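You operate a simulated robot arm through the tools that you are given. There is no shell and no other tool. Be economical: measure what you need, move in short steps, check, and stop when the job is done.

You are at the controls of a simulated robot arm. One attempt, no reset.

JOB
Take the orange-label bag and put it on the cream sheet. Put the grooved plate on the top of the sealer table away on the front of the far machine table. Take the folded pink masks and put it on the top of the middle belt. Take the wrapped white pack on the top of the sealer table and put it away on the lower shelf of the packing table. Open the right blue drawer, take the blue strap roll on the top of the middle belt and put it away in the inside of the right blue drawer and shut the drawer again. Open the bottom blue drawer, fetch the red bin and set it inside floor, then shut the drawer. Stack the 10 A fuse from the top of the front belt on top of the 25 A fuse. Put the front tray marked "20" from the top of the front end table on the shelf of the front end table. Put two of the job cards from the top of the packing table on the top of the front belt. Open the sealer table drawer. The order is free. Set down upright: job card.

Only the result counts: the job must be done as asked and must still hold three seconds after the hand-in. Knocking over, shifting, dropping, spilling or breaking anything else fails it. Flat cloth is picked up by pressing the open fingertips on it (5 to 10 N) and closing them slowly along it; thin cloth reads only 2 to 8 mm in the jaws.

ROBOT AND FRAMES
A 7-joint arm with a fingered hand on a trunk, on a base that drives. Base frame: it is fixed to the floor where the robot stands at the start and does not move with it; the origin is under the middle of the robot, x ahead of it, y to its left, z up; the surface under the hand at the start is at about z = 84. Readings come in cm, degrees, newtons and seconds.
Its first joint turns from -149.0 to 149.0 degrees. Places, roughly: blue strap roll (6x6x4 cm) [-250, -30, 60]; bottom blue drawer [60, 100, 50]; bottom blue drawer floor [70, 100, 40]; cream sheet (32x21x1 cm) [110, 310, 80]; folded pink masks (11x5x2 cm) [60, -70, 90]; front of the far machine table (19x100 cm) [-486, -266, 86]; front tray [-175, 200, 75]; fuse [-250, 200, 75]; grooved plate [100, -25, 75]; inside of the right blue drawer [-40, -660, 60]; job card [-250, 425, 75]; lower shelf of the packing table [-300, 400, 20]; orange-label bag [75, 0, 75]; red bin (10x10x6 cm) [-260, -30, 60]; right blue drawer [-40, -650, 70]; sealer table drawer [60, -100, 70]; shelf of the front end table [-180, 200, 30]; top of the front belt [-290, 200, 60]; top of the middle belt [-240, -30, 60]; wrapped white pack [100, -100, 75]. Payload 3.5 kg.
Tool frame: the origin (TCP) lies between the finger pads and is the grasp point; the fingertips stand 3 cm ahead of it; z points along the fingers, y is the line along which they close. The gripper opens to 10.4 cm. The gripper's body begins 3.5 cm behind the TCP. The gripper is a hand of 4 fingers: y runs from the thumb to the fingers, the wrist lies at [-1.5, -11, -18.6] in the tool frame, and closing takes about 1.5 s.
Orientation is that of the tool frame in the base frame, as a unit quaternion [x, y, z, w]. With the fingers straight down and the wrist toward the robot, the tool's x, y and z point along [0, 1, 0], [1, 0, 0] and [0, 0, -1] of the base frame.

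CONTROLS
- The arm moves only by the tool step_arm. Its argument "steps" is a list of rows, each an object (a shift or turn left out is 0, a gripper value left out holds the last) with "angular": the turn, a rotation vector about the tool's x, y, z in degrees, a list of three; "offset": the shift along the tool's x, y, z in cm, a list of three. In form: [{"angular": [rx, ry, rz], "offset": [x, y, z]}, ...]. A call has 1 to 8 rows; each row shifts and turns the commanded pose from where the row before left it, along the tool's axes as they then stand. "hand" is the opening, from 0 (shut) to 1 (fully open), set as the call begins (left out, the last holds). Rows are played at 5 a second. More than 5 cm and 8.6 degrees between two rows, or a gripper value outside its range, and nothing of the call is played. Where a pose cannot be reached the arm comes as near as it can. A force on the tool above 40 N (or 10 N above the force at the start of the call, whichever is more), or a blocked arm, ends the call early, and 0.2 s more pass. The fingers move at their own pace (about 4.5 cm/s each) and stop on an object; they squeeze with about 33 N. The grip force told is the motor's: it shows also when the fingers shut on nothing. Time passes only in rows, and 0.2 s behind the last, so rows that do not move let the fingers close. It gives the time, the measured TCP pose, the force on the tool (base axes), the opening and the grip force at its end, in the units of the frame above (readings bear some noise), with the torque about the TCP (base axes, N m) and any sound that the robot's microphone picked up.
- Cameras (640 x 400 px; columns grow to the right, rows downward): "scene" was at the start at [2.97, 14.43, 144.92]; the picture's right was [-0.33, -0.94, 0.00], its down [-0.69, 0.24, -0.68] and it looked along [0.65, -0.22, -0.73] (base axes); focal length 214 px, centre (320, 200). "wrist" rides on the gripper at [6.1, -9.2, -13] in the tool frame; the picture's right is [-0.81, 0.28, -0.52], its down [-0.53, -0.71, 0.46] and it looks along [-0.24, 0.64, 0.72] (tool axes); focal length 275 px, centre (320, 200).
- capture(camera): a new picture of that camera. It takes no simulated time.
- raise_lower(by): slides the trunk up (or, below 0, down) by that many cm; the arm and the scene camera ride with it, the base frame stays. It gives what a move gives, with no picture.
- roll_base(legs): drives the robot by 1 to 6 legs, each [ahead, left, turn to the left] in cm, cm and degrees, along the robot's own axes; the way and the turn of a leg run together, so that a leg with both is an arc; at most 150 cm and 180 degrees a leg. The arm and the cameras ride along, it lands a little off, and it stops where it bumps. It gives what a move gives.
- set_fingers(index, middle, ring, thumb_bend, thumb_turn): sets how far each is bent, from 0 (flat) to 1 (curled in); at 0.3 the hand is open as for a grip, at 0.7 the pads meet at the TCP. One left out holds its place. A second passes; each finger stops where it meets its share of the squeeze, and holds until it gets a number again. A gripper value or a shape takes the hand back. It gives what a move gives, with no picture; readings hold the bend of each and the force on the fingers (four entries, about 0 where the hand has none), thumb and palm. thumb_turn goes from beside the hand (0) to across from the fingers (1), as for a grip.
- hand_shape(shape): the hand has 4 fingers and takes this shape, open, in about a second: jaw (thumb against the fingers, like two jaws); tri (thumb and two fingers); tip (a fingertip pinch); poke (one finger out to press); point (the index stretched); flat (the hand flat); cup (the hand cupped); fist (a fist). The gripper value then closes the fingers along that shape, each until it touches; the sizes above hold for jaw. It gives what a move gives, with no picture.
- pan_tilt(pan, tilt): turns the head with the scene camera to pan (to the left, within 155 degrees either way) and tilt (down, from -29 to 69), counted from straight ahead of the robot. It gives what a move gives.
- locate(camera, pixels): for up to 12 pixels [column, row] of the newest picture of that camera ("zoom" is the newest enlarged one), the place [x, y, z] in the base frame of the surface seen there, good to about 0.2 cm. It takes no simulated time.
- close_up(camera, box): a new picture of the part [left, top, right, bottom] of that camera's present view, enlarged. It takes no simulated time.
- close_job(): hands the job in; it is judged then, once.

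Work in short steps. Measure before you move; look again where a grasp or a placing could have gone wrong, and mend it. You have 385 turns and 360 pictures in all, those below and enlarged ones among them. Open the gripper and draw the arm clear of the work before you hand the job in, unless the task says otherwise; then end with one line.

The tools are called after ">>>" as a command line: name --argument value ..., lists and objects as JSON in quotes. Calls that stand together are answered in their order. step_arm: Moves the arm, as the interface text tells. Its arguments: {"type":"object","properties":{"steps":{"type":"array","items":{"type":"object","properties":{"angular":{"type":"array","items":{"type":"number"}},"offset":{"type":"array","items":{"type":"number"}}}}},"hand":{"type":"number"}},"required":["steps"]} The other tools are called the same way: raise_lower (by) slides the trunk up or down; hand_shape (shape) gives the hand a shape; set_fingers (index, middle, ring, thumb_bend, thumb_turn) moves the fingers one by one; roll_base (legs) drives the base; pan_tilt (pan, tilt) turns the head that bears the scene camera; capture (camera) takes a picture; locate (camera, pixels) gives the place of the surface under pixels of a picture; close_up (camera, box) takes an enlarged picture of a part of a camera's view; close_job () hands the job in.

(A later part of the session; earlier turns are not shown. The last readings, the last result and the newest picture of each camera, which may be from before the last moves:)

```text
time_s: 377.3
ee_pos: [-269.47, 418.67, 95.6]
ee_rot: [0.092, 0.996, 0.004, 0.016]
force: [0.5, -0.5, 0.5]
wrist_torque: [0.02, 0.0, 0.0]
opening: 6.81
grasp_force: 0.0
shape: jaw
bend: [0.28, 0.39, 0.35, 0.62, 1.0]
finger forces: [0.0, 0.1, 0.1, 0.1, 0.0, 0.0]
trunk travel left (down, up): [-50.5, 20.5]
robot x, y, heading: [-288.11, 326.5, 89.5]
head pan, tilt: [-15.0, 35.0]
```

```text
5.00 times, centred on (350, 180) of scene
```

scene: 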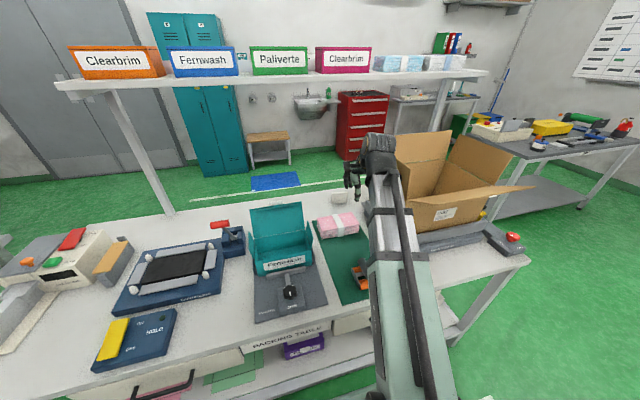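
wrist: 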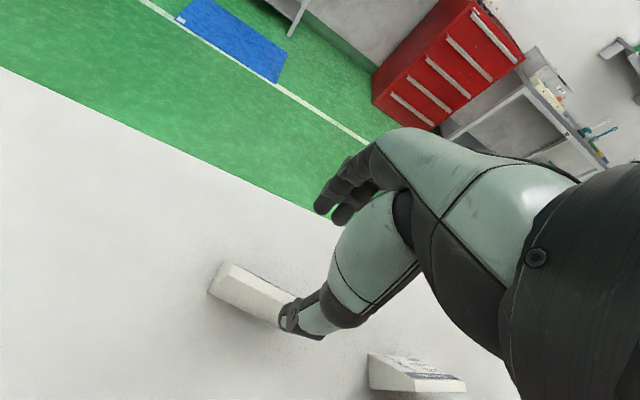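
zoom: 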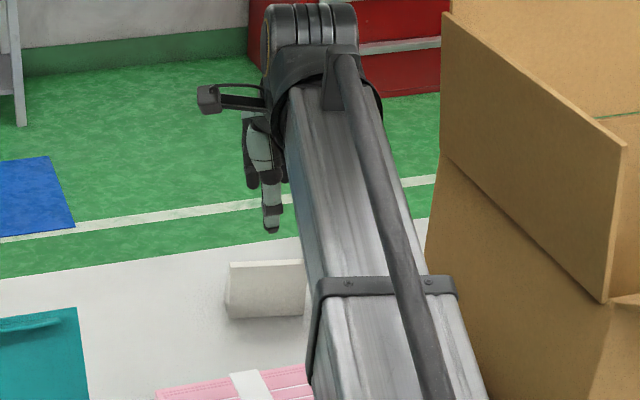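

>>> locate --camera "wrist" --pixels '[[228, 265], [222, 288], [250, 290], [212, 290], [255, 275], [230, 268], [370, 375], [400, 362], [410, 380], [300, 322], [275, 318]]'

>>> locate --camera "zoom" --pixels '[[232, 268], [265, 265], [300, 263], [230, 300], [270, 318], [272, 225], [262, 175], [252, 160]]'

```text
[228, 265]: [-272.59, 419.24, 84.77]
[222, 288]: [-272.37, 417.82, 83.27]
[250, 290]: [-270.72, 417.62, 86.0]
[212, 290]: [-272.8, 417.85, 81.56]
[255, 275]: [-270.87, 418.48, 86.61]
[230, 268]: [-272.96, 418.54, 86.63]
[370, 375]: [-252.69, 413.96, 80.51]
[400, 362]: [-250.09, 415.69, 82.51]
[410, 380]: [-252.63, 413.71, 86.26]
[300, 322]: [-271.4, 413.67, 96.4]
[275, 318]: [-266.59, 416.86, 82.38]
```

```text
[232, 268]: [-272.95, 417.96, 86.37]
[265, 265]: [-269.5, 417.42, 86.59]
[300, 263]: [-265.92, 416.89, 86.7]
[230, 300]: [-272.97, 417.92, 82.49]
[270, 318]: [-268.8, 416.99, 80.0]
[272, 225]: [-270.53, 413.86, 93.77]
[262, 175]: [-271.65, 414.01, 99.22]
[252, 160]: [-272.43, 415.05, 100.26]
```

Aligned: card centre ≈(-269.2,418.6). Descend to z≈84.7 and close.

>>> step_arm --steps '[{"offset": [0.1, 0.1, 4]}, {"offset": [0.1, 0, 4]}, {"offset": [0, 0, 2.8]}, {}]'

>>> step_arm --hand 0 --steps '[{}, {}, {}, {}, {}, {}, {}]'

>>> step_arm --steps '[{"offset": [0, 0, -2]}, {"offset": [0, 0, -3]}, {"offset": [0, 0, -4]}, {"offset": [0, 0, -4]}]'

>>> capture --camera "wrist"

```text
time_s: 378.3
ee_pos: [-269.11, 418.67, 84.67]
ee_rot: [0.091, 0.996, 0.004, 0.017]
force: [-0.4, -0.9, -0.4]
wrist_torque: [0.06, 0.0, 0.01]
opening: 6.77
grasp_force: 0.1
shape: jaw
bend: [0.28, 0.39, 0.35, 0.62, 1.0]
finger forces: [0.0, 0.0, 0.0, 0.0, 0.0, 0.1]
trunk travel left (down, up): [-50.5, 20.5]
robot x, y, heading: [-288.19, 326.27, 90.1]
head pan, tilt: [-15.0, 35.0]
```

```text
time_s: 379.9
ee_pos: [-269.26, 418.73, 84.78]
ee_rot: [0.091, 0.996, 0.005, 0.016]
force: [-0.3, 0.2, 2.8]
wrist_torque: [0.12, -0.02, 0.02]
opening: 2.12
grasp_force: 33.0
shape: jaw
bend: [0.73, 0.59, 0.6, 0.75, 1.0]
finger forces: [17.0, 8.5, 3.6, 0.0, 29.7, 0.1]
trunk travel left (down, up): [-50.5, 20.5]
robot x, y, heading: [-288.05, 326.55, 90.0]
head pan, tilt: [-15.0, 35.0]
```

```text
time_s: 380.9
ee_pos: [-269.09, 418.85, 97.86]
ee_rot: [0.091, 0.996, 0.005, 0.017]
force: [0.8, -0.7, -0.9]
wrist_torque: [-0.03, -0.02, 0.0]
opening: 2.1
grasp_force: 33.3
shape: jaw
bend: [0.73, 0.6, 0.62, 0.75, 1.0]
finger forces: [17.6, 6.9, 3.3, 0.1, 30.1, 0.0]
trunk travel left (down, up): [-50.5, 20.5]
robot x, y, heading: [-288.2, 326.33, 90.0]
head pan, tilt: [-15.0, 35.0]
```

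```text
227 pictures are left
```

wrist: 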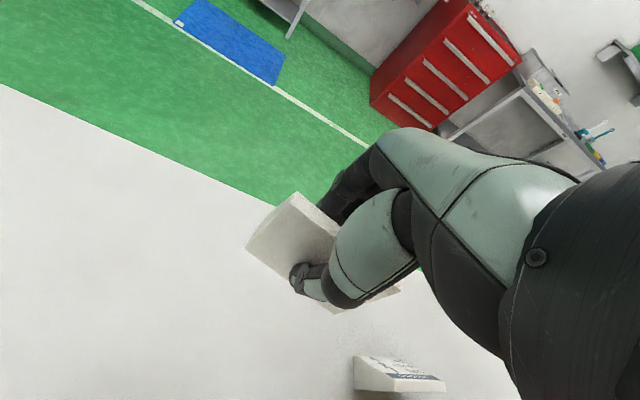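

Card 2 held. I back the base straight out, retract the arm, undo the yaw, and turn to the front belt.

>>> step_arm --steps '[{"offset": [0, 0, -4]}]'

>>> roll_base --legs '[[-30, 0, 0]]'

>>> step_arm --steps '[{"angular": [0, 0, -5]}, {"angular": [0, 0, -5]}, {"offset": [2.5, -4, 0]}, {"offset": [2.5, -4, 0]}, {"offset": [2.5, -4, 0]}, {"offset": [2.5, -4, 0]}, {"offset": [2.5, -4, 0]}, {"offset": [2.5, -4, 0]}]'

>>> roll_base --legs '[[0, -38, 0], [0, 0, -90], [0, 0, -90]]'

```text
time_s: 381.3
ee_pos: [-269.38, 418.93, 101.81]
ee_rot: [0.092, 0.996, 0.004, 0.016]
force: [-0.9, 0.2, -0.6]
wrist_torque: [-0.02, 0.02, 0.02]
opening: 2.11
grasp_force: 32.3
shape: jaw
bend: [0.73, 0.6, 0.62, 0.75, 1.0]
finger forces: [17.6, 6.8, 3.5, 0.0, 30.1, 0.0]
trunk travel left (down, up): [-50.5, 20.5]
robot x, y, heading: [-288.29, 326.59, 89.9]
head pan, tilt: [-15.0, 35.0]
```

```text
time_s: 383.3
ee_pos: [-269.8, 389.97, 101.82]
ee_rot: [0.091, 0.996, 0.004, 0.017]
force: [-0.7, -0.7, 0.1]
wrist_torque: [-0.02, 0.02, 0.01]
opening: 2.12
grasp_force: 33.1
shape: jaw
bend: [0.73, 0.6, 0.63, 0.75, 1.0]
finger forces: [17.6, 6.9, 3.5, 0.0, 30.1, 0.1]
trunk travel left (down, up): [-50.5, 20.5]
robot x, y, heading: [-288.23, 297.77, 90.2]
head pan, tilt: [-15.0, 35.0]
```

```text
time_s: 385.1
ee_pos: [-284.73, 365.85, 101.18]
ee_rot: [0.002, 1.0, 0.004, 0.018]
force: [-0.5, 0.2, -0.1]
wrist_torque: [-0.02, 0.03, 0.0]
opening: 2.13
grasp_force: 33.3
shape: jaw
bend: [0.73, 0.6, 0.63, 0.75, 1.0]
finger forces: [17.7, 6.9, 3.4, 0.0, 30.0, 0.0]
trunk travel left (down, up): [-50.5, 20.5]
robot x, y, heading: [-288.04, 297.52, 90.3]
head pan, tilt: [-15.0, 35.0]
```

```text
time_s: 395.3
ee_pos: [-255.09, 229.63, 101.23]
ee_rot: [1.0, -0.016, -0.017, 0.004]
force: [0.1, -0.7, -1.0]
wrist_torque: [-0.05, -0.02, 0.02]
opening: 2.06
grasp_force: 33.1
shape: jaw
bend: [0.73, 0.6, 0.64, 0.75, 1.0]
finger forces: [17.5, 6.7, 3.3, 0.0, 29.3, 0.1]
trunk travel left (down, up): [-50.5, 20.5]
robot x, y, heading: [-249.59, 298.09, -91.6]
head pan, tilt: [-15.0, 35.0]
```

I should verify the carton was not brushed during that slide; I look at the held card and back at the packing table.

>>> pan_tilt --pan 155 --tilt 30

>>> capture --camera "scene"

>>> capture --camera "wrist"

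```text
time_s: 397.9
ee_pos: [-255.07, 229.77, 101.21]
ee_rot: [1.0, -0.017, -0.017, 0.003]
force: [0.8, 0.3, -1.2]
wrist_torque: [0.01, 0.01, -0.01]
opening: 2.04
grasp_force: 33.2
shape: jaw
bend: [0.73, 0.6, 0.64, 0.75, 1.0]
finger forces: [17.5, 6.6, 3.5, 0.0, 29.3, 0.0]
trunk travel left (down, up): [-50.5, 20.5]
robot x, y, heading: [-249.62, 297.66, -91.3]
head pan, tilt: [154.7, 30.0]
```

```text
226 pictures are left
```

scene: 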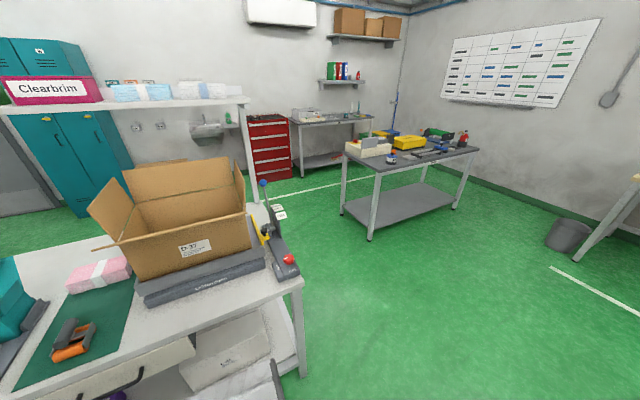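

```text
225 pictures are left
```

wrist: 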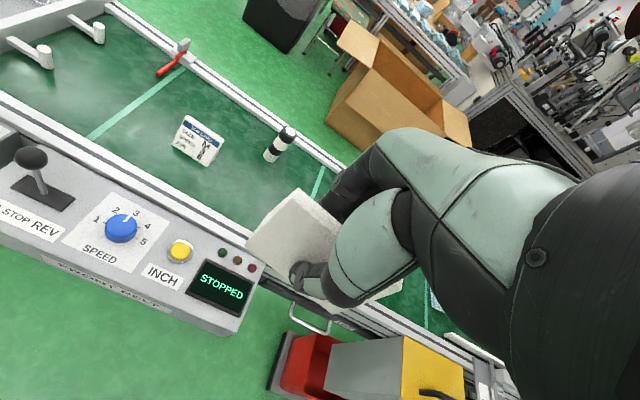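

>>> close_up --camera "scene" --box '[60, 140, 310, 310]'

>>> locate --camera "scene" --pixels '[[120, 243], [245, 214], [185, 250], [100, 250], [110, 205], [240, 180], [150, 298], [262, 262], [130, 270], [245, 250]]'

```text
2.35 times, centred on (185, 225) of scene
```

zoom: 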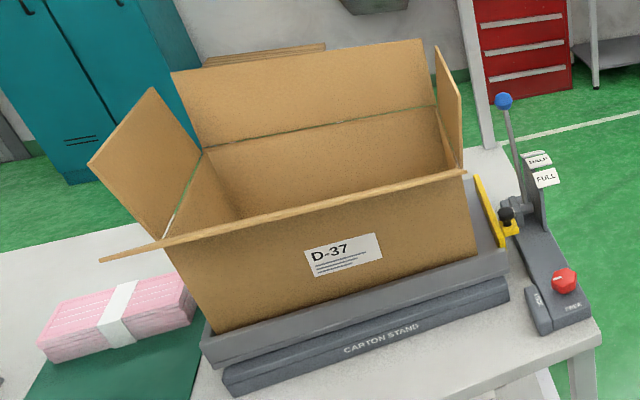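

```text
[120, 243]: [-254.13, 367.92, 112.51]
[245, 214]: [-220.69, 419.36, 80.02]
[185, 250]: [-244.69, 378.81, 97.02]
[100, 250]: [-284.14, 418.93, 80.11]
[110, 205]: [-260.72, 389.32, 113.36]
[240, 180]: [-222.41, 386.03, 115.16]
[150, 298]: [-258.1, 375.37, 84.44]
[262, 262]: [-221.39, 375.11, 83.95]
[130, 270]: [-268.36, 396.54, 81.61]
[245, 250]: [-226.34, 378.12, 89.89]
```

The carton is unmoved (flap edge still at (-254,368,112)). I place card 2 at about (-261,203), between the stack and the third fuse.

>>> roll_base --legs '[[10, -5, 1.4]]'

>>> raise_lower --by -18

>>> pan_tilt --pan 15 --tilt 45

>>> capture --camera "wrist"

```text
time_s: 399.1
ee_pos: [-258.47, 219.59, 101.15]
ee_rot: [1.0, -0.004, -0.018, 0.003]
force: [0.4, -0.8, -0.7]
wrist_torque: [0.01, 0.01, -0.02]
opening: 2.07
grasp_force: 32.8
shape: jaw
bend: [0.73, 0.6, 0.64, 0.75, 1.0]
finger forces: [17.6, 6.5, 3.3, 0.0, 29.4, 0.0]
trunk travel left (down, up): [-50.5, 20.5]
robot x, y, heading: [-254.64, 288.21, -90.0]
head pan, tilt: [154.7, 30.0]
```

```text
time_s: 401.1
ee_pos: [-258.59, 219.51, 83.13]
ee_rot: [1.0, -0.004, -0.017, 0.004]
force: [0.7, 0.3, 0.1]
wrist_torque: [-0.03, -0.02, 0.01]
opening: 2.07
grasp_force: 33.1
shape: jaw
bend: [0.73, 0.6, 0.64, 0.75, 1.0]
finger forces: [17.5, 6.6, 3.5, 0.0, 29.1, 0.0]
trunk travel left (down, up): [-32.5, 38.5]
robot x, y, heading: [-254.46, 287.75, -90.0]
head pan, tilt: [154.7, 30.0]
```

```text
time_s: 403.3
ee_pos: [-258.52, 219.56, 83.14]
ee_rot: [1.0, -0.005, -0.017, 0.004]
force: [-0.8, -0.2, -0.7]
wrist_torque: [0.0, 0.0, 0.01]
opening: 2.09
grasp_force: 32.6
shape: jaw
bend: [0.73, 0.6, 0.64, 0.75, 1.0]
finger forces: [17.6, 6.5, 3.4, 0.0, 29.3, 0.0]
trunk travel left (down, up): [-32.5, 38.5]
robot x, y, heading: [-254.71, 287.91, -89.8]
head pan, tilt: [15.0, 45.0]
```

```text
223 pictures are left
```

wrist: 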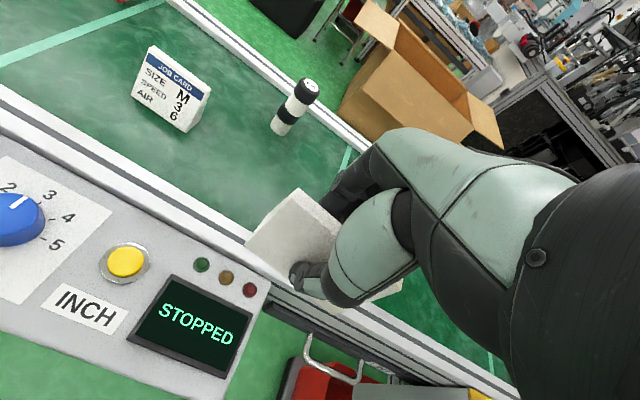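

>>> step_arm --steps '[{"offset": [-0.5, 4.2, 0]}, {"offset": [-0.5, 4.2, 0]}, {"offset": [-0.5, 4.2, 0]}, {"offset": [-0.5, 3.9, 0]}, {"offset": [0, 0, 4.5]}, {"offset": [0, 0, 4.5]}, {"offset": [0, 0, 4.5]}, {"offset": [0, 0, 2]}]'

>>> capture --camera "wrist"

```text
time_s: 405.1
ee_pos: [-261.17, 203.02, 67.86]
ee_rot: [1.0, -0.004, -0.017, 0.004]
force: [0.2, -0.7, -0.4]
wrist_torque: [-0.01, -0.02, 0.01]
opening: 2.1
grasp_force: 32.7
shape: jaw
bend: [0.73, 0.6, 0.64, 0.76, 1.0]
finger forces: [17.7, 6.5, 3.4, 0.0, 29.3, 0.0]
trunk travel left (down, up): [-32.5, 38.5]
robot x, y, heading: [-254.76, 288.21, -90.2]
head pan, tilt: [15.0, 45.0]
```

```text
222 pictures are left
```

wrist: 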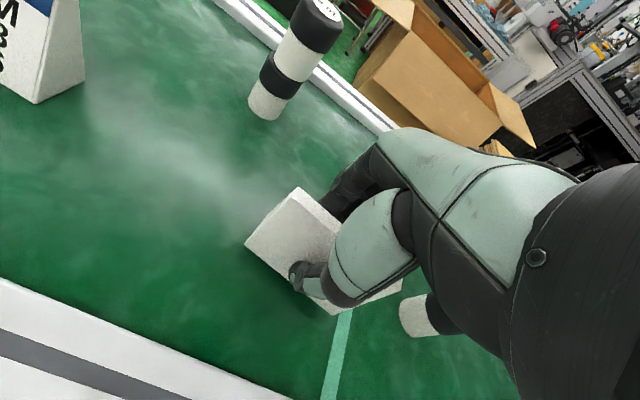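

>>> step_arm --steps '[{"offset": [0, 0, 0.7]}, {"offset": [0, 0, 0.4]}, {"offset": [0, 0, 0.2]}, {}]'

>>> step_arm --steps '[{"offset": [0, 0, 0.2]}, {}]'

```text
time_s: 406.1
ee_pos: [-261.24, 202.99, 66.92]
ee_rot: [1.0, -0.005, -0.017, 0.004]
force: [-0.6, 1.8, 12.5]
wrist_torque: [-0.21, 0.04, 0.03]
opening: 2.11
grasp_force: 32.7
shape: jaw
bend: [0.73, 0.6, 0.65, 0.75, 1.0]
finger forces: [19.5, 9.5, 4.1, 0.0, 33.5, 0.0]
trunk travel left (down, up): [-32.5, 38.5]
robot x, y, heading: [-254.78, 287.79, -89.9]
head pan, tilt: [15.0, 45.0]
```

```text
time_s: 406.7
ee_pos: [-261.22, 202.99, 66.76]
ee_rot: [1.0, -0.004, -0.017, 0.005]
force: [-0.1, 2.7, 23.5]
wrist_torque: [-0.4, 0.07, -0.01]
opening: 2.14
grasp_force: 33.0
shape: jaw
bend: [0.74, 0.6, 0.65, 0.75, 1.0]
finger forces: [23.1, 11.4, 4.8, 0.1, 35.9, 0.1]
trunk travel left (down, up): [-32.5, 38.5]
robot x, y, heading: [-254.28, 287.8, -90.1]
head pan, tilt: [15.0, 45.0]
```

Contact is firm; I relieve it 0.2 cm, release, inspect and lift.

>>> step_arm --steps '[{"offset": [0, 0, -0.3]}, {}]'

>>> step_arm --hand 0.6 --steps '[{}, {}, {}, {}, {}]'

>>> step_arm --steps '[{"offset": [-0.1, 0, -3]}, {"offset": [-0.1, 0, -3]}, {"offset": [-0.1, 0, -4]}, {"offset": [0, 0, -4]}, {"offset": [0, -3, -3.5]}, {"offset": [0, -4, -2]}, {"offset": [0, -4, -2]}]'

>>> capture --camera "wrist"

```text
time_s: 407.3
ee_pos: [-261.35, 203.03, 66.8]
ee_rot: [1.0, -0.004, -0.018, 0.004]
force: [-0.5, 2.2, 12.7]
wrist_torque: [-0.22, 0.04, 0.0]
opening: 2.18
grasp_force: 32.3
shape: jaw
bend: [0.74, 0.6, 0.65, 0.75, 1.0]
finger forces: [21.1, 9.0, 4.0, 0.0, 33.5, 0.0]
trunk travel left (down, up): [-32.5, 38.5]
robot x, y, heading: [-254.87, 288.18, -90.1]
head pan, tilt: [15.0, 45.0]
```

```text
time_s: 408.5
ee_pos: [-261.25, 203.01, 66.63]
ee_rot: [1.0, -0.004, -0.018, 0.004]
force: [-0.1, 0.6, 0.5]
wrist_torque: [-0.02, -0.01, 0.01]
opening: 6.2
grasp_force: 0.0
shape: jaw
bend: [0.29, 0.41, 0.37, 0.65, 1.0]
finger forces: [0.0, 0.2, 0.0, 0.0, 0.1, 0.1]
trunk travel left (down, up): [-32.5, 38.5]
robot x, y, heading: [-255.04, 287.87, -90.1]
head pan, tilt: [15.0, 45.0]
```

```text
time_s: 410.1
ee_pos: [-260.71, 214.46, 87.86]
ee_rot: [1.0, -0.004, -0.018, 0.003]
force: [-0.7, -0.9, 0.3]
wrist_torque: [0.0, 0.02, 0.0]
opening: 6.22
grasp_force: 0.0
shape: jaw
bend: [0.29, 0.41, 0.37, 0.65, 1.0]
finger forces: [0.0, 0.0, 0.0, 0.0, 0.1, 0.0]
trunk travel left (down, up): [-32.5, 38.5]
robot x, y, heading: [-254.8, 288.11, -90.1]
head pan, tilt: [15.0, 45.0]
```

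```text
221 pictures are left
```

wrist: 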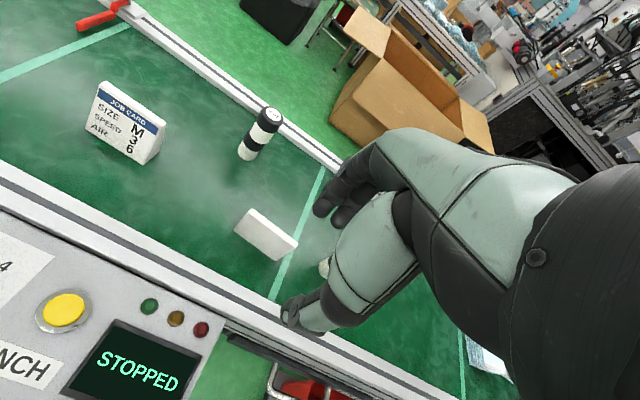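

Both cards stand and the stack is intact. Now back to the sealer table for the wrapped white pack.

>>> step_arm --hand 1 --steps '[{"offset": [1.5, -4, 0]}, {"offset": [1.5, -4, 0]}, {"offset": [1.5, -2, 0]}]'

>>> raise_lower --by 22

>>> roll_base --legs '[[-10, 0, 0], [0, 150, 0], [0, 45, 0]]'

>>> roll_base --legs '[[150, 0, 0], [150, 0, 0], [80, 0, 0], [0, 0, 90]]'

>>> pan_tilt --pan 0 --tilt 45

>>> capture --camera "scene"

```text
time_s: 410.9
ee_pos: [-256.05, 224.25, 87.93]
ee_rot: [1.0, -0.004, -0.017, 0.004]
force: [-0.2, -0.1, 0.6]
wrist_torque: [-0.02, -0.02, 0.0]
opening: 10.35
grasp_force: 0.1
shape: jaw
bend: [0.3, 0.3, 0.3, 0.3, 0.98]
finger forces: [0.1, 0.0, 0.0, 0.0, 0.0, 0.0]
trunk travel left (down, up): [-32.5, 38.5]
robot x, y, heading: [-254.66, 287.82, -89.8]
head pan, tilt: [15.0, 45.0]
```

```text
time_s: 413.2
ee_pos: [-256.15, 224.16, 109.87]
ee_rot: [1.0, -0.005, -0.017, 0.003]
force: [0.7, 0.6, -0.5]
wrist_torque: [-0.01, 0.0, 0.0]
opening: 10.37
grasp_force: 0.1
shape: jaw
bend: [0.3, 0.3, 0.3, 0.3, 0.98]
finger forces: [0.0, 0.0, 0.0, 0.0, 0.1, 0.0]
trunk travel left (down, up): [-54.5, 16.5]
robot x, y, heading: [-254.86, 287.89, -90.2]
head pan, tilt: [15.0, 45.0]
```

```text
time_s: 423.6
ee_pos: [-67.22, 229.39, 109.81]
ee_rot: [1.0, -0.025, -0.018, 0.003]
force: [-0.4, 1.1, -0.3]
wrist_torque: [0.0, 0.01, -0.02]
opening: 10.38
grasp_force: 0.1
shape: jaw
bend: [0.3, 0.3, 0.3, 0.3, 0.98]
finger forces: [0.1, 0.0, 0.0, 0.0, 0.1, 0.0]
trunk travel left (down, up): [-54.5, 16.5]
robot x, y, heading: [-63.1, 292.68, -92.2]
head pan, tilt: [15.0, 45.0]
```

```text
time_s: 439.4
ee_pos: [-83.43, -84.7, 109.87]
ee_rot: [0.999, -0.032, -0.018, 0.002]
force: [-0.2, -0.2, 0.2]
wrist_torque: [-0.03, -0.02, 0.02]
opening: 10.34
grasp_force: 0.1
shape: jaw
bend: [0.3, 0.3, 0.3, 0.3, 0.98]
finger forces: [0.0, 0.0, 0.1, 0.0, 0.0, 0.1]
trunk travel left (down, up): [-54.5, 16.5]
robot x, y, heading: [-78.16, -21.38, -92.9]
head pan, tilt: [15.0, 45.0]
stopped in leg 3: the robot was blocked; the commanded pose is now the measured one
```

```text
time_s: 440.1
ee_pos: [-83.26, -84.85, 109.84]
ee_rot: [0.999, -0.032, -0.018, 0.002]
force: [0.0, -0.1, 0.4]
wrist_torque: [-0.03, 0.01, 0.01]
opening: 10.35
grasp_force: 0.1
shape: jaw
bend: [0.3, 0.3, 0.3, 0.3, 0.98]
finger forces: [0.0, 0.0, 0.0, 0.1, 0.0, 0.1]
trunk travel left (down, up): [-54.5, 16.5]
robot x, y, heading: [-78.44, -21.38, -93.0]
head pan, tilt: [0.0, 45.0]
```

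```text
220 pictures are left
```

scene: 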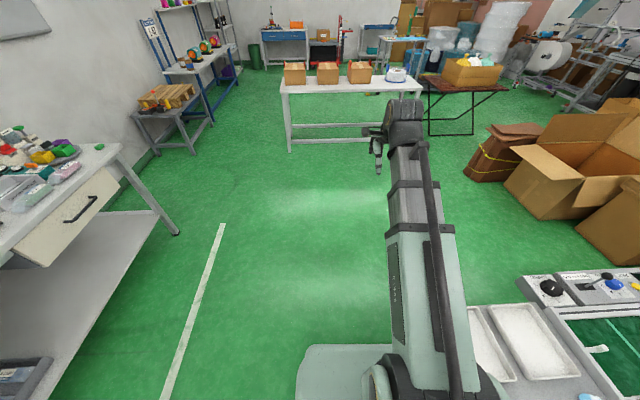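

The base drifted and bumped the middle end table. I check its state at once.

>>> pan_tilt --pan -75 --tilt 60

>>> capture --camera "scene"

```text
time_s: 441.6
ee_pos: [-83.26, -84.8, 109.9]
ee_rot: [0.999, -0.033, -0.017, 0.003]
force: [0.6, -0.4, 0.2]
wrist_torque: [0.0, 0.01, 0.02]
opening: 10.4
grasp_force: 0.1
shape: jaw
bend: [0.3, 0.3, 0.3, 0.3, 0.98]
finger forces: [0.0, 0.0, 0.0, 0.1, 0.0, 0.0]
trunk travel left (down, up): [-54.5, 16.5]
robot x, y, heading: [-78.21, -21.37, -93.1]
head pan, tilt: [-75.0, 60.0]
```

```text
219 pictures are left
```

scene: 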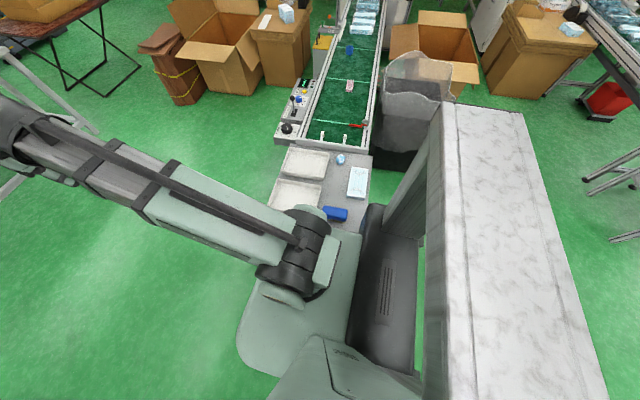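

>>> locate --camera "scene" --pixels '[[282, 148], [370, 153], [268, 205], [350, 85], [350, 50], [340, 158], [370, 205], [348, 225]]'

```text
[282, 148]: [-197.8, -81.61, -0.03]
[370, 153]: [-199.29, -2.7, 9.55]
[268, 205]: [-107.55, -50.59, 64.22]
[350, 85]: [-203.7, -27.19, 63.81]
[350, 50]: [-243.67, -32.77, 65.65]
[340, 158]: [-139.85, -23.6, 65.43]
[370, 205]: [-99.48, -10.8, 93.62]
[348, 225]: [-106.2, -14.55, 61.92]
```

Everything is in place. I shift 28 cm left (away), continue, and turn to the sealer table.

>>> roll_base --legs '[[0, 28, 3], [62, 0, 0], [0, 0, 90]]'

>>> pan_tilt --pan 0 --tilt 40

>>> capture --camera "scene"

```text
time_s: 450.5
ee_pos: [13.37, -85.83, 109.75]
ee_rot: [0.718, 0.696, -0.011, 0.014]
force: [0.3, 0.1, 0.1]
wrist_torque: [0.0, -0.01, -0.03]
opening: 10.38
grasp_force: 0.0
shape: jaw
bend: [0.3, 0.3, 0.3, 0.3, 0.98]
finger forces: [0.1, 0.1, 0.0, 0.1, 0.1, 0.0]
trunk travel left (down, up): [-54.5, 16.5]
robot x, y, heading: [-49.76, -82.86, -1.2]
head pan, tilt: [-75.0, 60.0]
```

```text
time_s: 451.9
ee_pos: [13.31, -85.96, 109.82]
ee_rot: [0.718, 0.696, -0.011, 0.015]
force: [0.8, -1.0, 0.4]
wrist_torque: [0.02, 0.01, 0.02]
opening: 10.37
grasp_force: 0.0
shape: jaw
bend: [0.3, 0.3, 0.3, 0.3, 0.98]
finger forces: [0.1, 0.0, 0.1, 0.1, 0.0, 0.0]
trunk travel left (down, up): [-54.5, 16.5]
robot x, y, heading: [-50.2, -83.01, -1.3]
head pan, tilt: [0.0, 40.0]
```

```text
218 pictures are left
```

scene: 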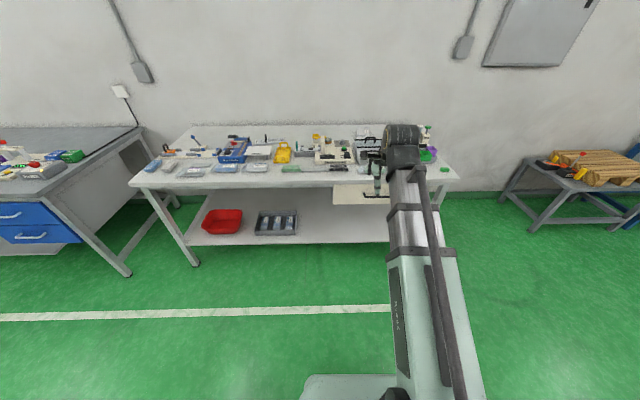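

>>> close_up --camera "scene" --box '[270, 110, 470, 220]'

>>> roll_base --legs '[[34, -6, 1]]'

>>> pan_tilt --pan 0 --tilt 45

>>> capture --camera "scene"

>>> capture --camera "wrist"

```text
3.20 times, centred on (370, 165) of scene
```

zoom: 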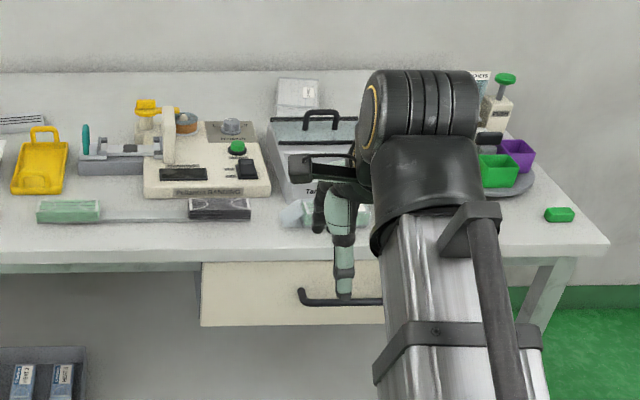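

```text
time_s: 454.2
ee_pos: [48.35, -91.12, 109.78]
ee_rot: [0.711, 0.703, -0.01, 0.014]
force: [0.0, 0.7, -0.8]
wrist_torque: [-0.04, 0.01, -0.02]
opening: 10.36
grasp_force: 0.0
shape: jaw
bend: [0.3, 0.3, 0.3, 0.3, 0.98]
finger forces: [0.0, 0.0, 0.1, 0.1, 0.1, 0.0]
trunk travel left (down, up): [-54.5, 16.5]
robot x, y, heading: [-15.59, -89.83, -0.1]
head pan, tilt: [0.0, 40.0]
```

```text
time_s: 454.9
ee_pos: [48.29, -91.08, 109.82]
ee_rot: [0.711, 0.703, -0.01, 0.014]
force: [0.2, -0.3, -0.2]
wrist_torque: [-0.01, 0.02, 0.02]
opening: 10.34
grasp_force: 0.1
shape: jaw
bend: [0.3, 0.3, 0.3, 0.3, 0.98]
finger forces: [0.1, 0.0, 0.0, 0.0, 0.1, 0.1]
trunk travel left (down, up): [-54.5, 16.5]
robot x, y, heading: [-15.5, -89.51, 0.0]
head pan, tilt: [0.0, 45.0]
```

```text
216 pictures are left
```

scene: 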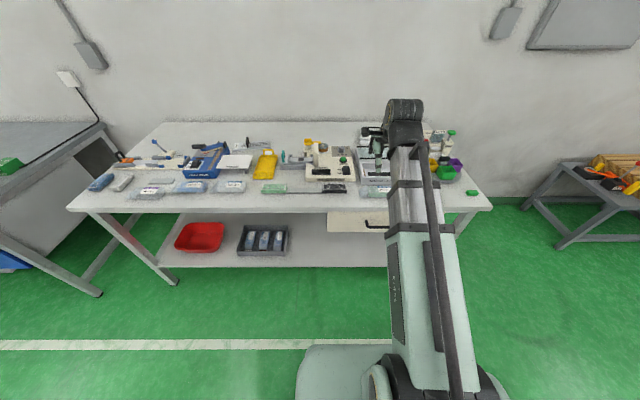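

```text
215 pictures are left
```

wrist: 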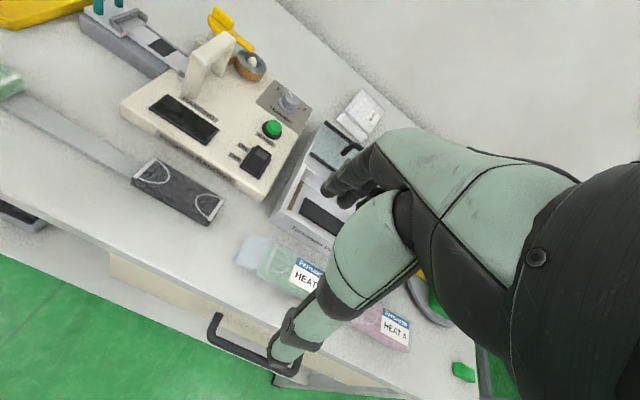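

>>> close_up --camera "wrist" --box '[270, 70, 410, 180]'

>>> locate --camera "wrist" --pixels '[[358, 92], [340, 120], [380, 112], [360, 135], [350, 110], [355, 150], [320, 130], [318, 155], [283, 98]]'

>>> close_up --camera "scene" --box '[330, 100, 480, 210]'

```text
3.64 times, centred on (340, 125) of wrist
```

zoom: 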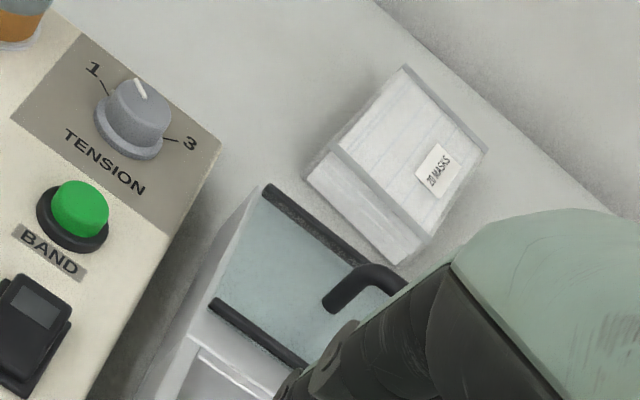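

```text
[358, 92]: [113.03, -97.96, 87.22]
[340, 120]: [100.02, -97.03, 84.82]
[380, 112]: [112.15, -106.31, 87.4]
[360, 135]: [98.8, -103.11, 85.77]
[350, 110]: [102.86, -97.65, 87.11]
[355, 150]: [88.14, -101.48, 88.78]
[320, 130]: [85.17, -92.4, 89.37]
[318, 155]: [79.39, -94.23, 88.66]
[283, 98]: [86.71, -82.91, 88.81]
```

```text
3.64 times, centred on (405, 155) of scene
```

zoom: 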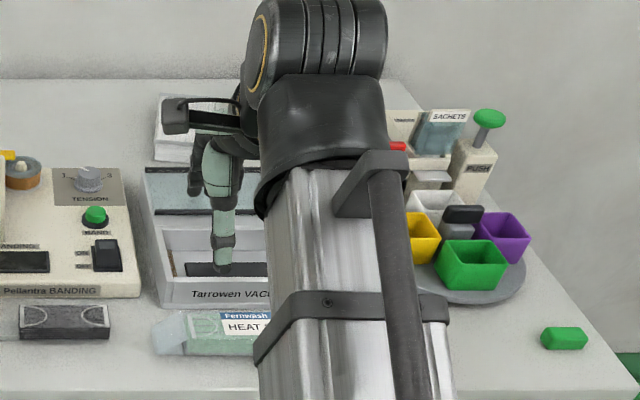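

>>> locate --camera "wrist" --pixels '[[333, 119], [340, 111], [359, 91], [345, 112], [379, 111], [366, 132], [362, 128], [372, 122], [358, 143]]'

>>> step_arm --steps '[{"offset": [0, 0, -4]}, {"offset": [4, 0, 0]}, {"offset": [4, 0, 0]}, {"offset": [4, 0, 0]}, {"offset": [4, 0, 0]}]'

>>> roll_base --legs '[[28, 0, 0]]'

>>> capture --camera "wrist"

>>> capture --camera "scene"

```text
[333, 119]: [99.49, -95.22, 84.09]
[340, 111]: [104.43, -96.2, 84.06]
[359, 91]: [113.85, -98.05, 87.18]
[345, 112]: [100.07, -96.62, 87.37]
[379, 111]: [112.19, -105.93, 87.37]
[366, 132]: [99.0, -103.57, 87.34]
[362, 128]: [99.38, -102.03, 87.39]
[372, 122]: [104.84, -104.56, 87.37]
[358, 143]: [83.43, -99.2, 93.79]
```

```text
time_s: 456.1
ee_pos: [48.53, -74.95, 113.33]
ee_rot: [0.711, 0.703, -0.01, 0.014]
force: [0.6, -0.3, -0.6]
wrist_torque: [-0.02, -0.02, 0.0]
opening: 10.32
grasp_force: 0.1
shape: jaw
bend: [0.3, 0.3, 0.3, 0.3, 0.98]
finger forces: [0.0, 0.1, 0.0, 0.1, 0.1, 0.0]
trunk travel left (down, up): [-54.5, 16.5]
robot x, y, heading: [-15.43, -89.91, -0.0]
head pan, tilt: [0.0, 45.0]
```

```text
time_s: 458.1
ee_pos: [76.92, -74.99, 113.22]
ee_rot: [0.71, 0.704, -0.01, 0.014]
force: [0.6, 0.0, 0.7]
wrist_torque: [-0.01, 0.01, -0.01]
opening: 10.37
grasp_force: 0.0
shape: jaw
bend: [0.3, 0.3, 0.3, 0.3, 0.98]
finger forces: [0.1, 0.0, 0.0, 0.0, 0.0, 0.0]
trunk travel left (down, up): [-54.5, 16.5]
robot x, y, heading: [12.91, -89.54, 0.1]
head pan, tilt: [0.0, 45.0]
```

```text
212 pictures are left
```

wrist: 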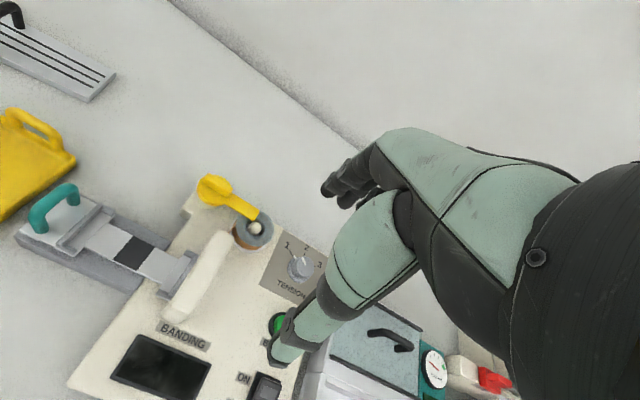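

```text
211 pictures are left
```

scene: 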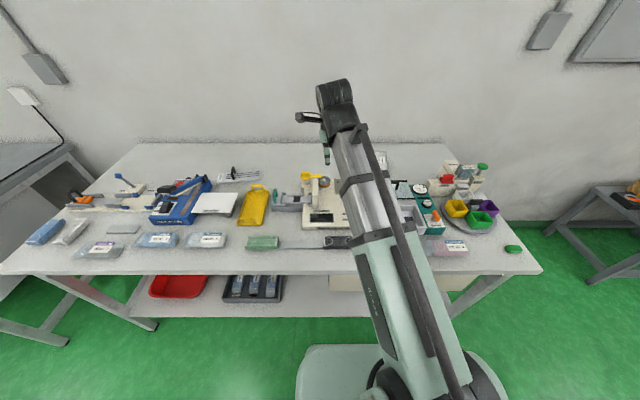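

Pack measured: top z 87.3, roughly x 99–114, y -96.6…-106, ~8 cm wide and yawed ≈-6°. I rotate the tool 84° so it closes along y.

>>> step_arm --steps '[{"angular": [0, 0, 8.4]}, {"angular": [0, 0, 8.4]}, {"angular": [0, 0, 8.4]}, {"angular": [0, 0, 8.4]}, {"angular": [0, 0, 8.4]}, {"angular": [0, 0, 8.4]}, {"angular": [0, 0, 8.4]}, {"angular": [0, 0, 8.4]}]'

>>> step_arm --steps '[{"angular": [0, 0, 8.4]}, {"angular": [0, 0, 8.4]}, {"angular": [0, 0, 7]}]'

>>> capture --camera "wrist"

>>> capture --camera "scene"

```text
time_s: 459.9
ee_pos: [77.12, -74.9, 113.24]
ee_rot: [0.981, 0.192, 0.0, 0.017]
force: [-0.1, -0.3, -0.1]
wrist_torque: [0.02, 0.0, 0.01]
opening: 10.35
grasp_force: 0.1
shape: jaw
bend: [0.3, 0.3, 0.3, 0.3, 0.98]
finger forces: [0.0, 0.0, 0.0, 0.0, 0.1, 0.0]
trunk travel left (down, up): [-54.5, 16.5]
robot x, y, heading: [12.99, -89.6, 0.1]
head pan, tilt: [0.0, 45.0]
```

```text
time_s: 460.7
ee_pos: [80.58, -78.58, 108.39]
ee_rot: [1.0, -0.004, 0.016, 0.016]
force: [0.2, -0.3, 0.3]
wrist_torque: [-0.01, 0.01, -0.02]
opening: 10.36
grasp_force: 0.0
shape: jaw
bend: [0.3, 0.3, 0.3, 0.3, 0.98]
finger forces: [0.0, 0.0, 0.0, 0.0, 0.0, 0.0]
out of reach, approached as far as the arm can: row 2, 3
trunk travel left (down, up): [-54.5, 16.5]
robot x, y, heading: [12.73, -89.32, 0.1]
head pan, tilt: [0.0, 45.0]
```

```text
210 pictures are left
```

wrist: 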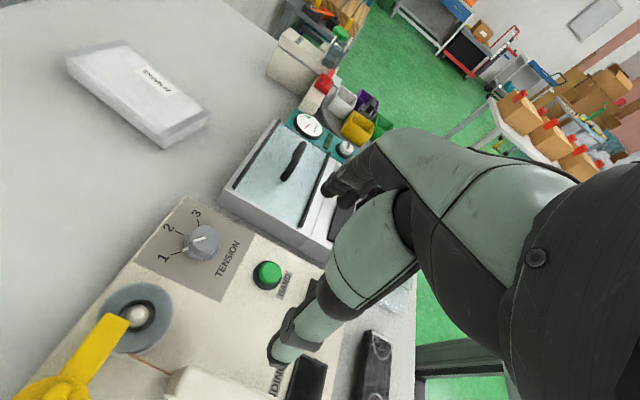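

```text
209 pictures are left
```

scene: 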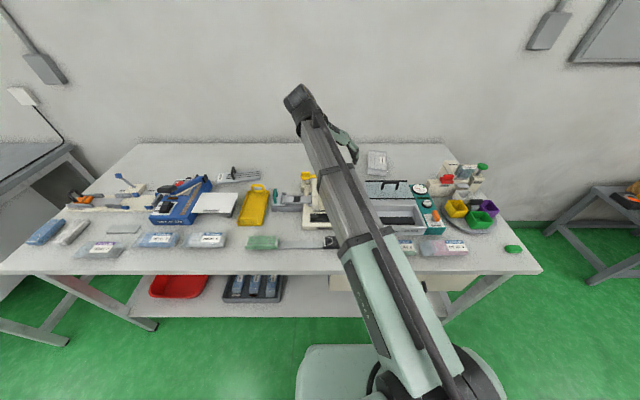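

>>> locate --camera "wrist" --pixels '[[72, 55], [122, 43], [206, 110], [158, 135], [165, 147], [208, 122], [110, 88], [165, 75], [140, 85], [265, 125], [285, 150]]'

```text
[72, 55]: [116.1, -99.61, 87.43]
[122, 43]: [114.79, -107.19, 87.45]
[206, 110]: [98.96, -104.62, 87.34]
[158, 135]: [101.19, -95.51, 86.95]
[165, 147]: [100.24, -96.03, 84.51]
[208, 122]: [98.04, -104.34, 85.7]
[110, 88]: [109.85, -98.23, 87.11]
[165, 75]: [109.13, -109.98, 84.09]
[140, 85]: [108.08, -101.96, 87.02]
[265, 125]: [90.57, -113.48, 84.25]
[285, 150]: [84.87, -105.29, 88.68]
```

Top corners give centre ≈(107.8,-101.7), yaw ≈-12°, width ≈8.5. I move over it and add the yaw.

>>> step_arm --hand 1 --steps '[{"offset": [3.35, 2.9, -0.5]}, {"offset": [3.35, 2.9, -0.5]}, {"offset": [3.35, 2.9, 0]}, {"offset": [3.35, 2.9, 0]}, {"offset": [3.35, 2.9, 0]}, {"offset": [3.35, 2.9, 0]}, {"offset": [3.35, 2.9, 0]}, {"offset": [3.35, 2.9, 0]}]'

>>> step_arm --steps '[{"angular": [0, 0, 5.5]}, {"angular": [0, 0, 5.5]}, {}]'

>>> capture --camera "wrist"

```text
time_s: 462.5
ee_pos: [103.93, -102.35, 109.3]
ee_rot: [1.0, -0.013, 0.004, 0.017]
force: [-0.2, 0.0, -0.3]
wrist_torque: [-0.02, -0.01, 0.01]
opening: 10.36
grasp_force: 0.1
shape: jaw
bend: [0.3, 0.3, 0.3, 0.3, 0.98]
finger forces: [0.0, 0.1, 0.0, 0.0, 0.1, 0.1]
out of reach, approached as far as the arm can: row 8
trunk travel left (down, up): [-54.5, 16.5]
robot x, y, heading: [13.06, -89.54, -0.2]
head pan, tilt: [0.0, 45.0]
```

```text
time_s: 463.3
ee_pos: [101.77, -102.35, 108.96]
ee_rot: [0.994, -0.11, 0.005, 0.018]
force: [0.5, -0.2, -0.2]
wrist_torque: [-0.01, 0.02, -0.01]
opening: 10.38
grasp_force: 0.1
shape: jaw
bend: [0.3, 0.3, 0.3, 0.3, 0.98]
finger forces: [0.1, 0.1, 0.1, 0.0, 0.0, 0.0]
out of reach, approached as far as the arm can: row 1, 2
trunk travel left (down, up): [-54.5, 16.5]
robot x, y, heading: [12.96, -89.53, 0.1]
head pan, tilt: [0.0, 45.0]
```

```text
208 pictures are left
```

wrist: 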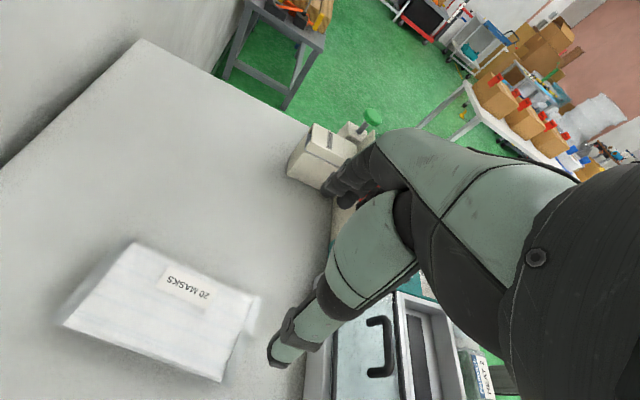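

>>> locate --camera "wrist" --pixels '[[130, 245], [250, 300], [225, 365], [75, 325], [190, 290], [160, 340], [300, 180], [345, 195]]'

>>> roll_base --legs '[[6, 0, 0]]'

>>> capture --camera "wrist"

```text
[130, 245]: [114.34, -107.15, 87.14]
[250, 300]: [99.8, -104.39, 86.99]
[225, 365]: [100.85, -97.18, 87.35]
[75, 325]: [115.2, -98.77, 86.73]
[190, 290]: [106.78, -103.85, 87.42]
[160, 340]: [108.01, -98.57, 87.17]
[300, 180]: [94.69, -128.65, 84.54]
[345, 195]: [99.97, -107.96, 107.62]
```

```text
time_s: 464.2
ee_pos: [107.99, -102.34, 108.69]
ee_rot: [0.994, -0.108, 0.004, 0.018]
force: [0.8, 0.1, 0.5]
wrist_torque: [0.01, 0.02, -0.01]
opening: 10.38
grasp_force: 0.0
shape: jaw
bend: [0.3, 0.3, 0.3, 0.3, 0.98]
finger forces: [0.1, 0.1, 0.1, 0.1, 0.1, 0.0]
trunk travel left (down, up): [-54.5, 16.5]
robot x, y, heading: [19.0, -89.77, 0.1]
head pan, tilt: [0.0, 45.0]
```

```text
207 pictures are left
```

wrist: 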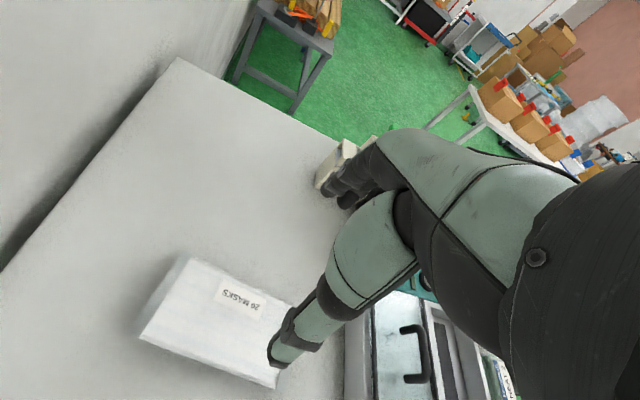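

Refined centre ≈(107.5,-101.9), width ≈7.8. I descend (compensating tilt) to z≈93 and check.

>>> step_arm --steps '[{"angular": [0, 0, -3], "offset": [0, -1.0, 0]}, {"offset": [0, 0, 4.5]}, {"offset": [0, 0, 4.5]}, {"offset": [0, 0, 4.5]}, {"offset": [0, 0, 2]}, {}]'

>>> capture --camera "wrist"

>>> close_up --camera "scene" --box '[300, 90, 460, 210]'

```text
time_s: 465.6
ee_pos: [108.06, -101.99, 93.14]
ee_rot: [0.997, -0.081, 0.005, 0.017]
force: [0.1, 0.4, 0.3]
wrist_torque: [0.01, 0.03, -0.01]
opening: 10.4
grasp_force: 0.1
shape: jaw
bend: [0.3, 0.3, 0.3, 0.3, 0.98]
finger forces: [0.0, 0.1, 0.0, 0.0, 0.0, 0.1]
trunk travel left (down, up): [-54.5, 16.5]
robot x, y, heading: [18.93, -89.88, 0.2]
head pan, tilt: [0.0, 45.0]
```

```text
206 pictures are left
```

wrist: 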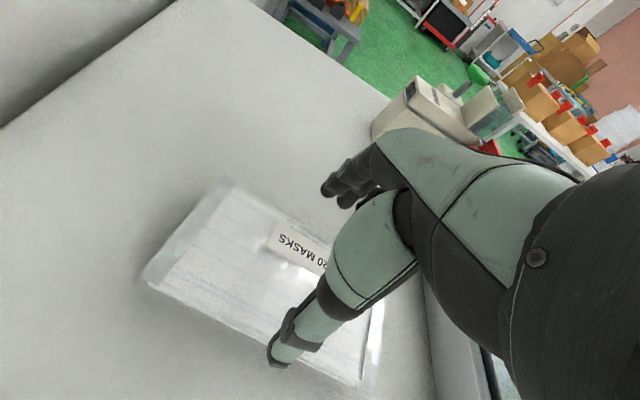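

```text
3.33 times, centred on (380, 150) of scene
```

zoom: 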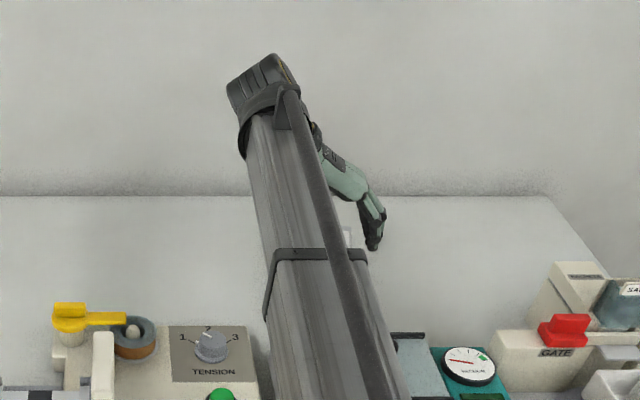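

Margins ≈1.2 cm each side. I descend to z≈87.6 and close.

>>> step_arm --steps '[{"offset": [0, -0.1, 3]}, {"offset": [0, 0, 2.4]}, {}]'

>>> step_arm --hand 0 --steps '[{}, {}, {}, {}, {}, {}, {}]'

>>> step_arm --steps '[{"offset": [0, 0, -3]}, {"offset": [0, 0, -4]}, {"offset": [0, 0, -4]}, {"offset": [0, 0, -4]}]'

>>> capture --camera "wrist"

```text
time_s: 466.4
ee_pos: [108.08, -102.23, 87.9]
ee_rot: [0.996, -0.082, 0.006, 0.018]
force: [0.2, -0.3, 7.0]
wrist_torque: [0.09, -0.1, 0.01]
opening: 10.4
grasp_force: 0.1
shape: jaw
bend: [0.29, 0.3, 0.3, 0.28, 0.97]
finger forces: [2.2, 0.0, 0.0, 0.0, 3.8, 0.0]
trunk travel left (down, up): [-54.5, 16.5]
robot x, y, heading: [19.06, -89.49, 0.0]
head pan, tilt: [0.0, 45.0]
```

```text
time_s: 468.0
ee_pos: [108.09, -102.19, 87.98]
ee_rot: [0.996, -0.082, 0.006, 0.018]
force: [1.9, 2.6, 11.6]
wrist_torque: [-0.48, 0.02, 0.18]
opening: 9.16
grasp_force: 32.8
shape: jaw
bend: [0.29, 0.32, 0.31, 0.32, 0.97]
finger forces: [25.0, 12.0, 4.5, 0.0, 44.1, 0.0]
trunk travel left (down, up): [-54.5, 16.5]
robot x, y, heading: [19.08, -89.82, -0.0]
head pan, tilt: [0.0, 45.0]
```

```text
time_s: 469.0
ee_pos: [107.86, -101.75, 102.55]
ee_rot: [0.996, -0.082, 0.004, 0.018]
force: [0.1, -1.0, -1.8]
wrist_torque: [0.02, 0.04, 0.01]
opening: 9.14
grasp_force: 33.0
shape: jaw
bend: [0.29, 0.32, 0.31, 0.33, 0.97]
finger forces: [23.3, 12.8, 4.7, 0.1, 43.8, 0.0]
trunk travel left (down, up): [-54.5, 16.5]
robot x, y, heading: [18.88, -89.72, -0.1]
head pan, tilt: [0.0, 45.0]
```

```text
204 pictures are left
```

wrist: 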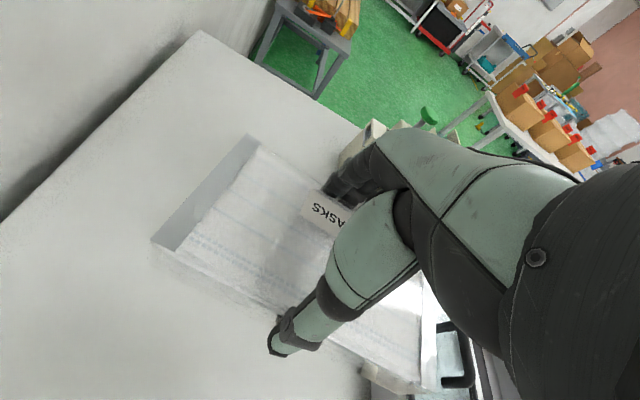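

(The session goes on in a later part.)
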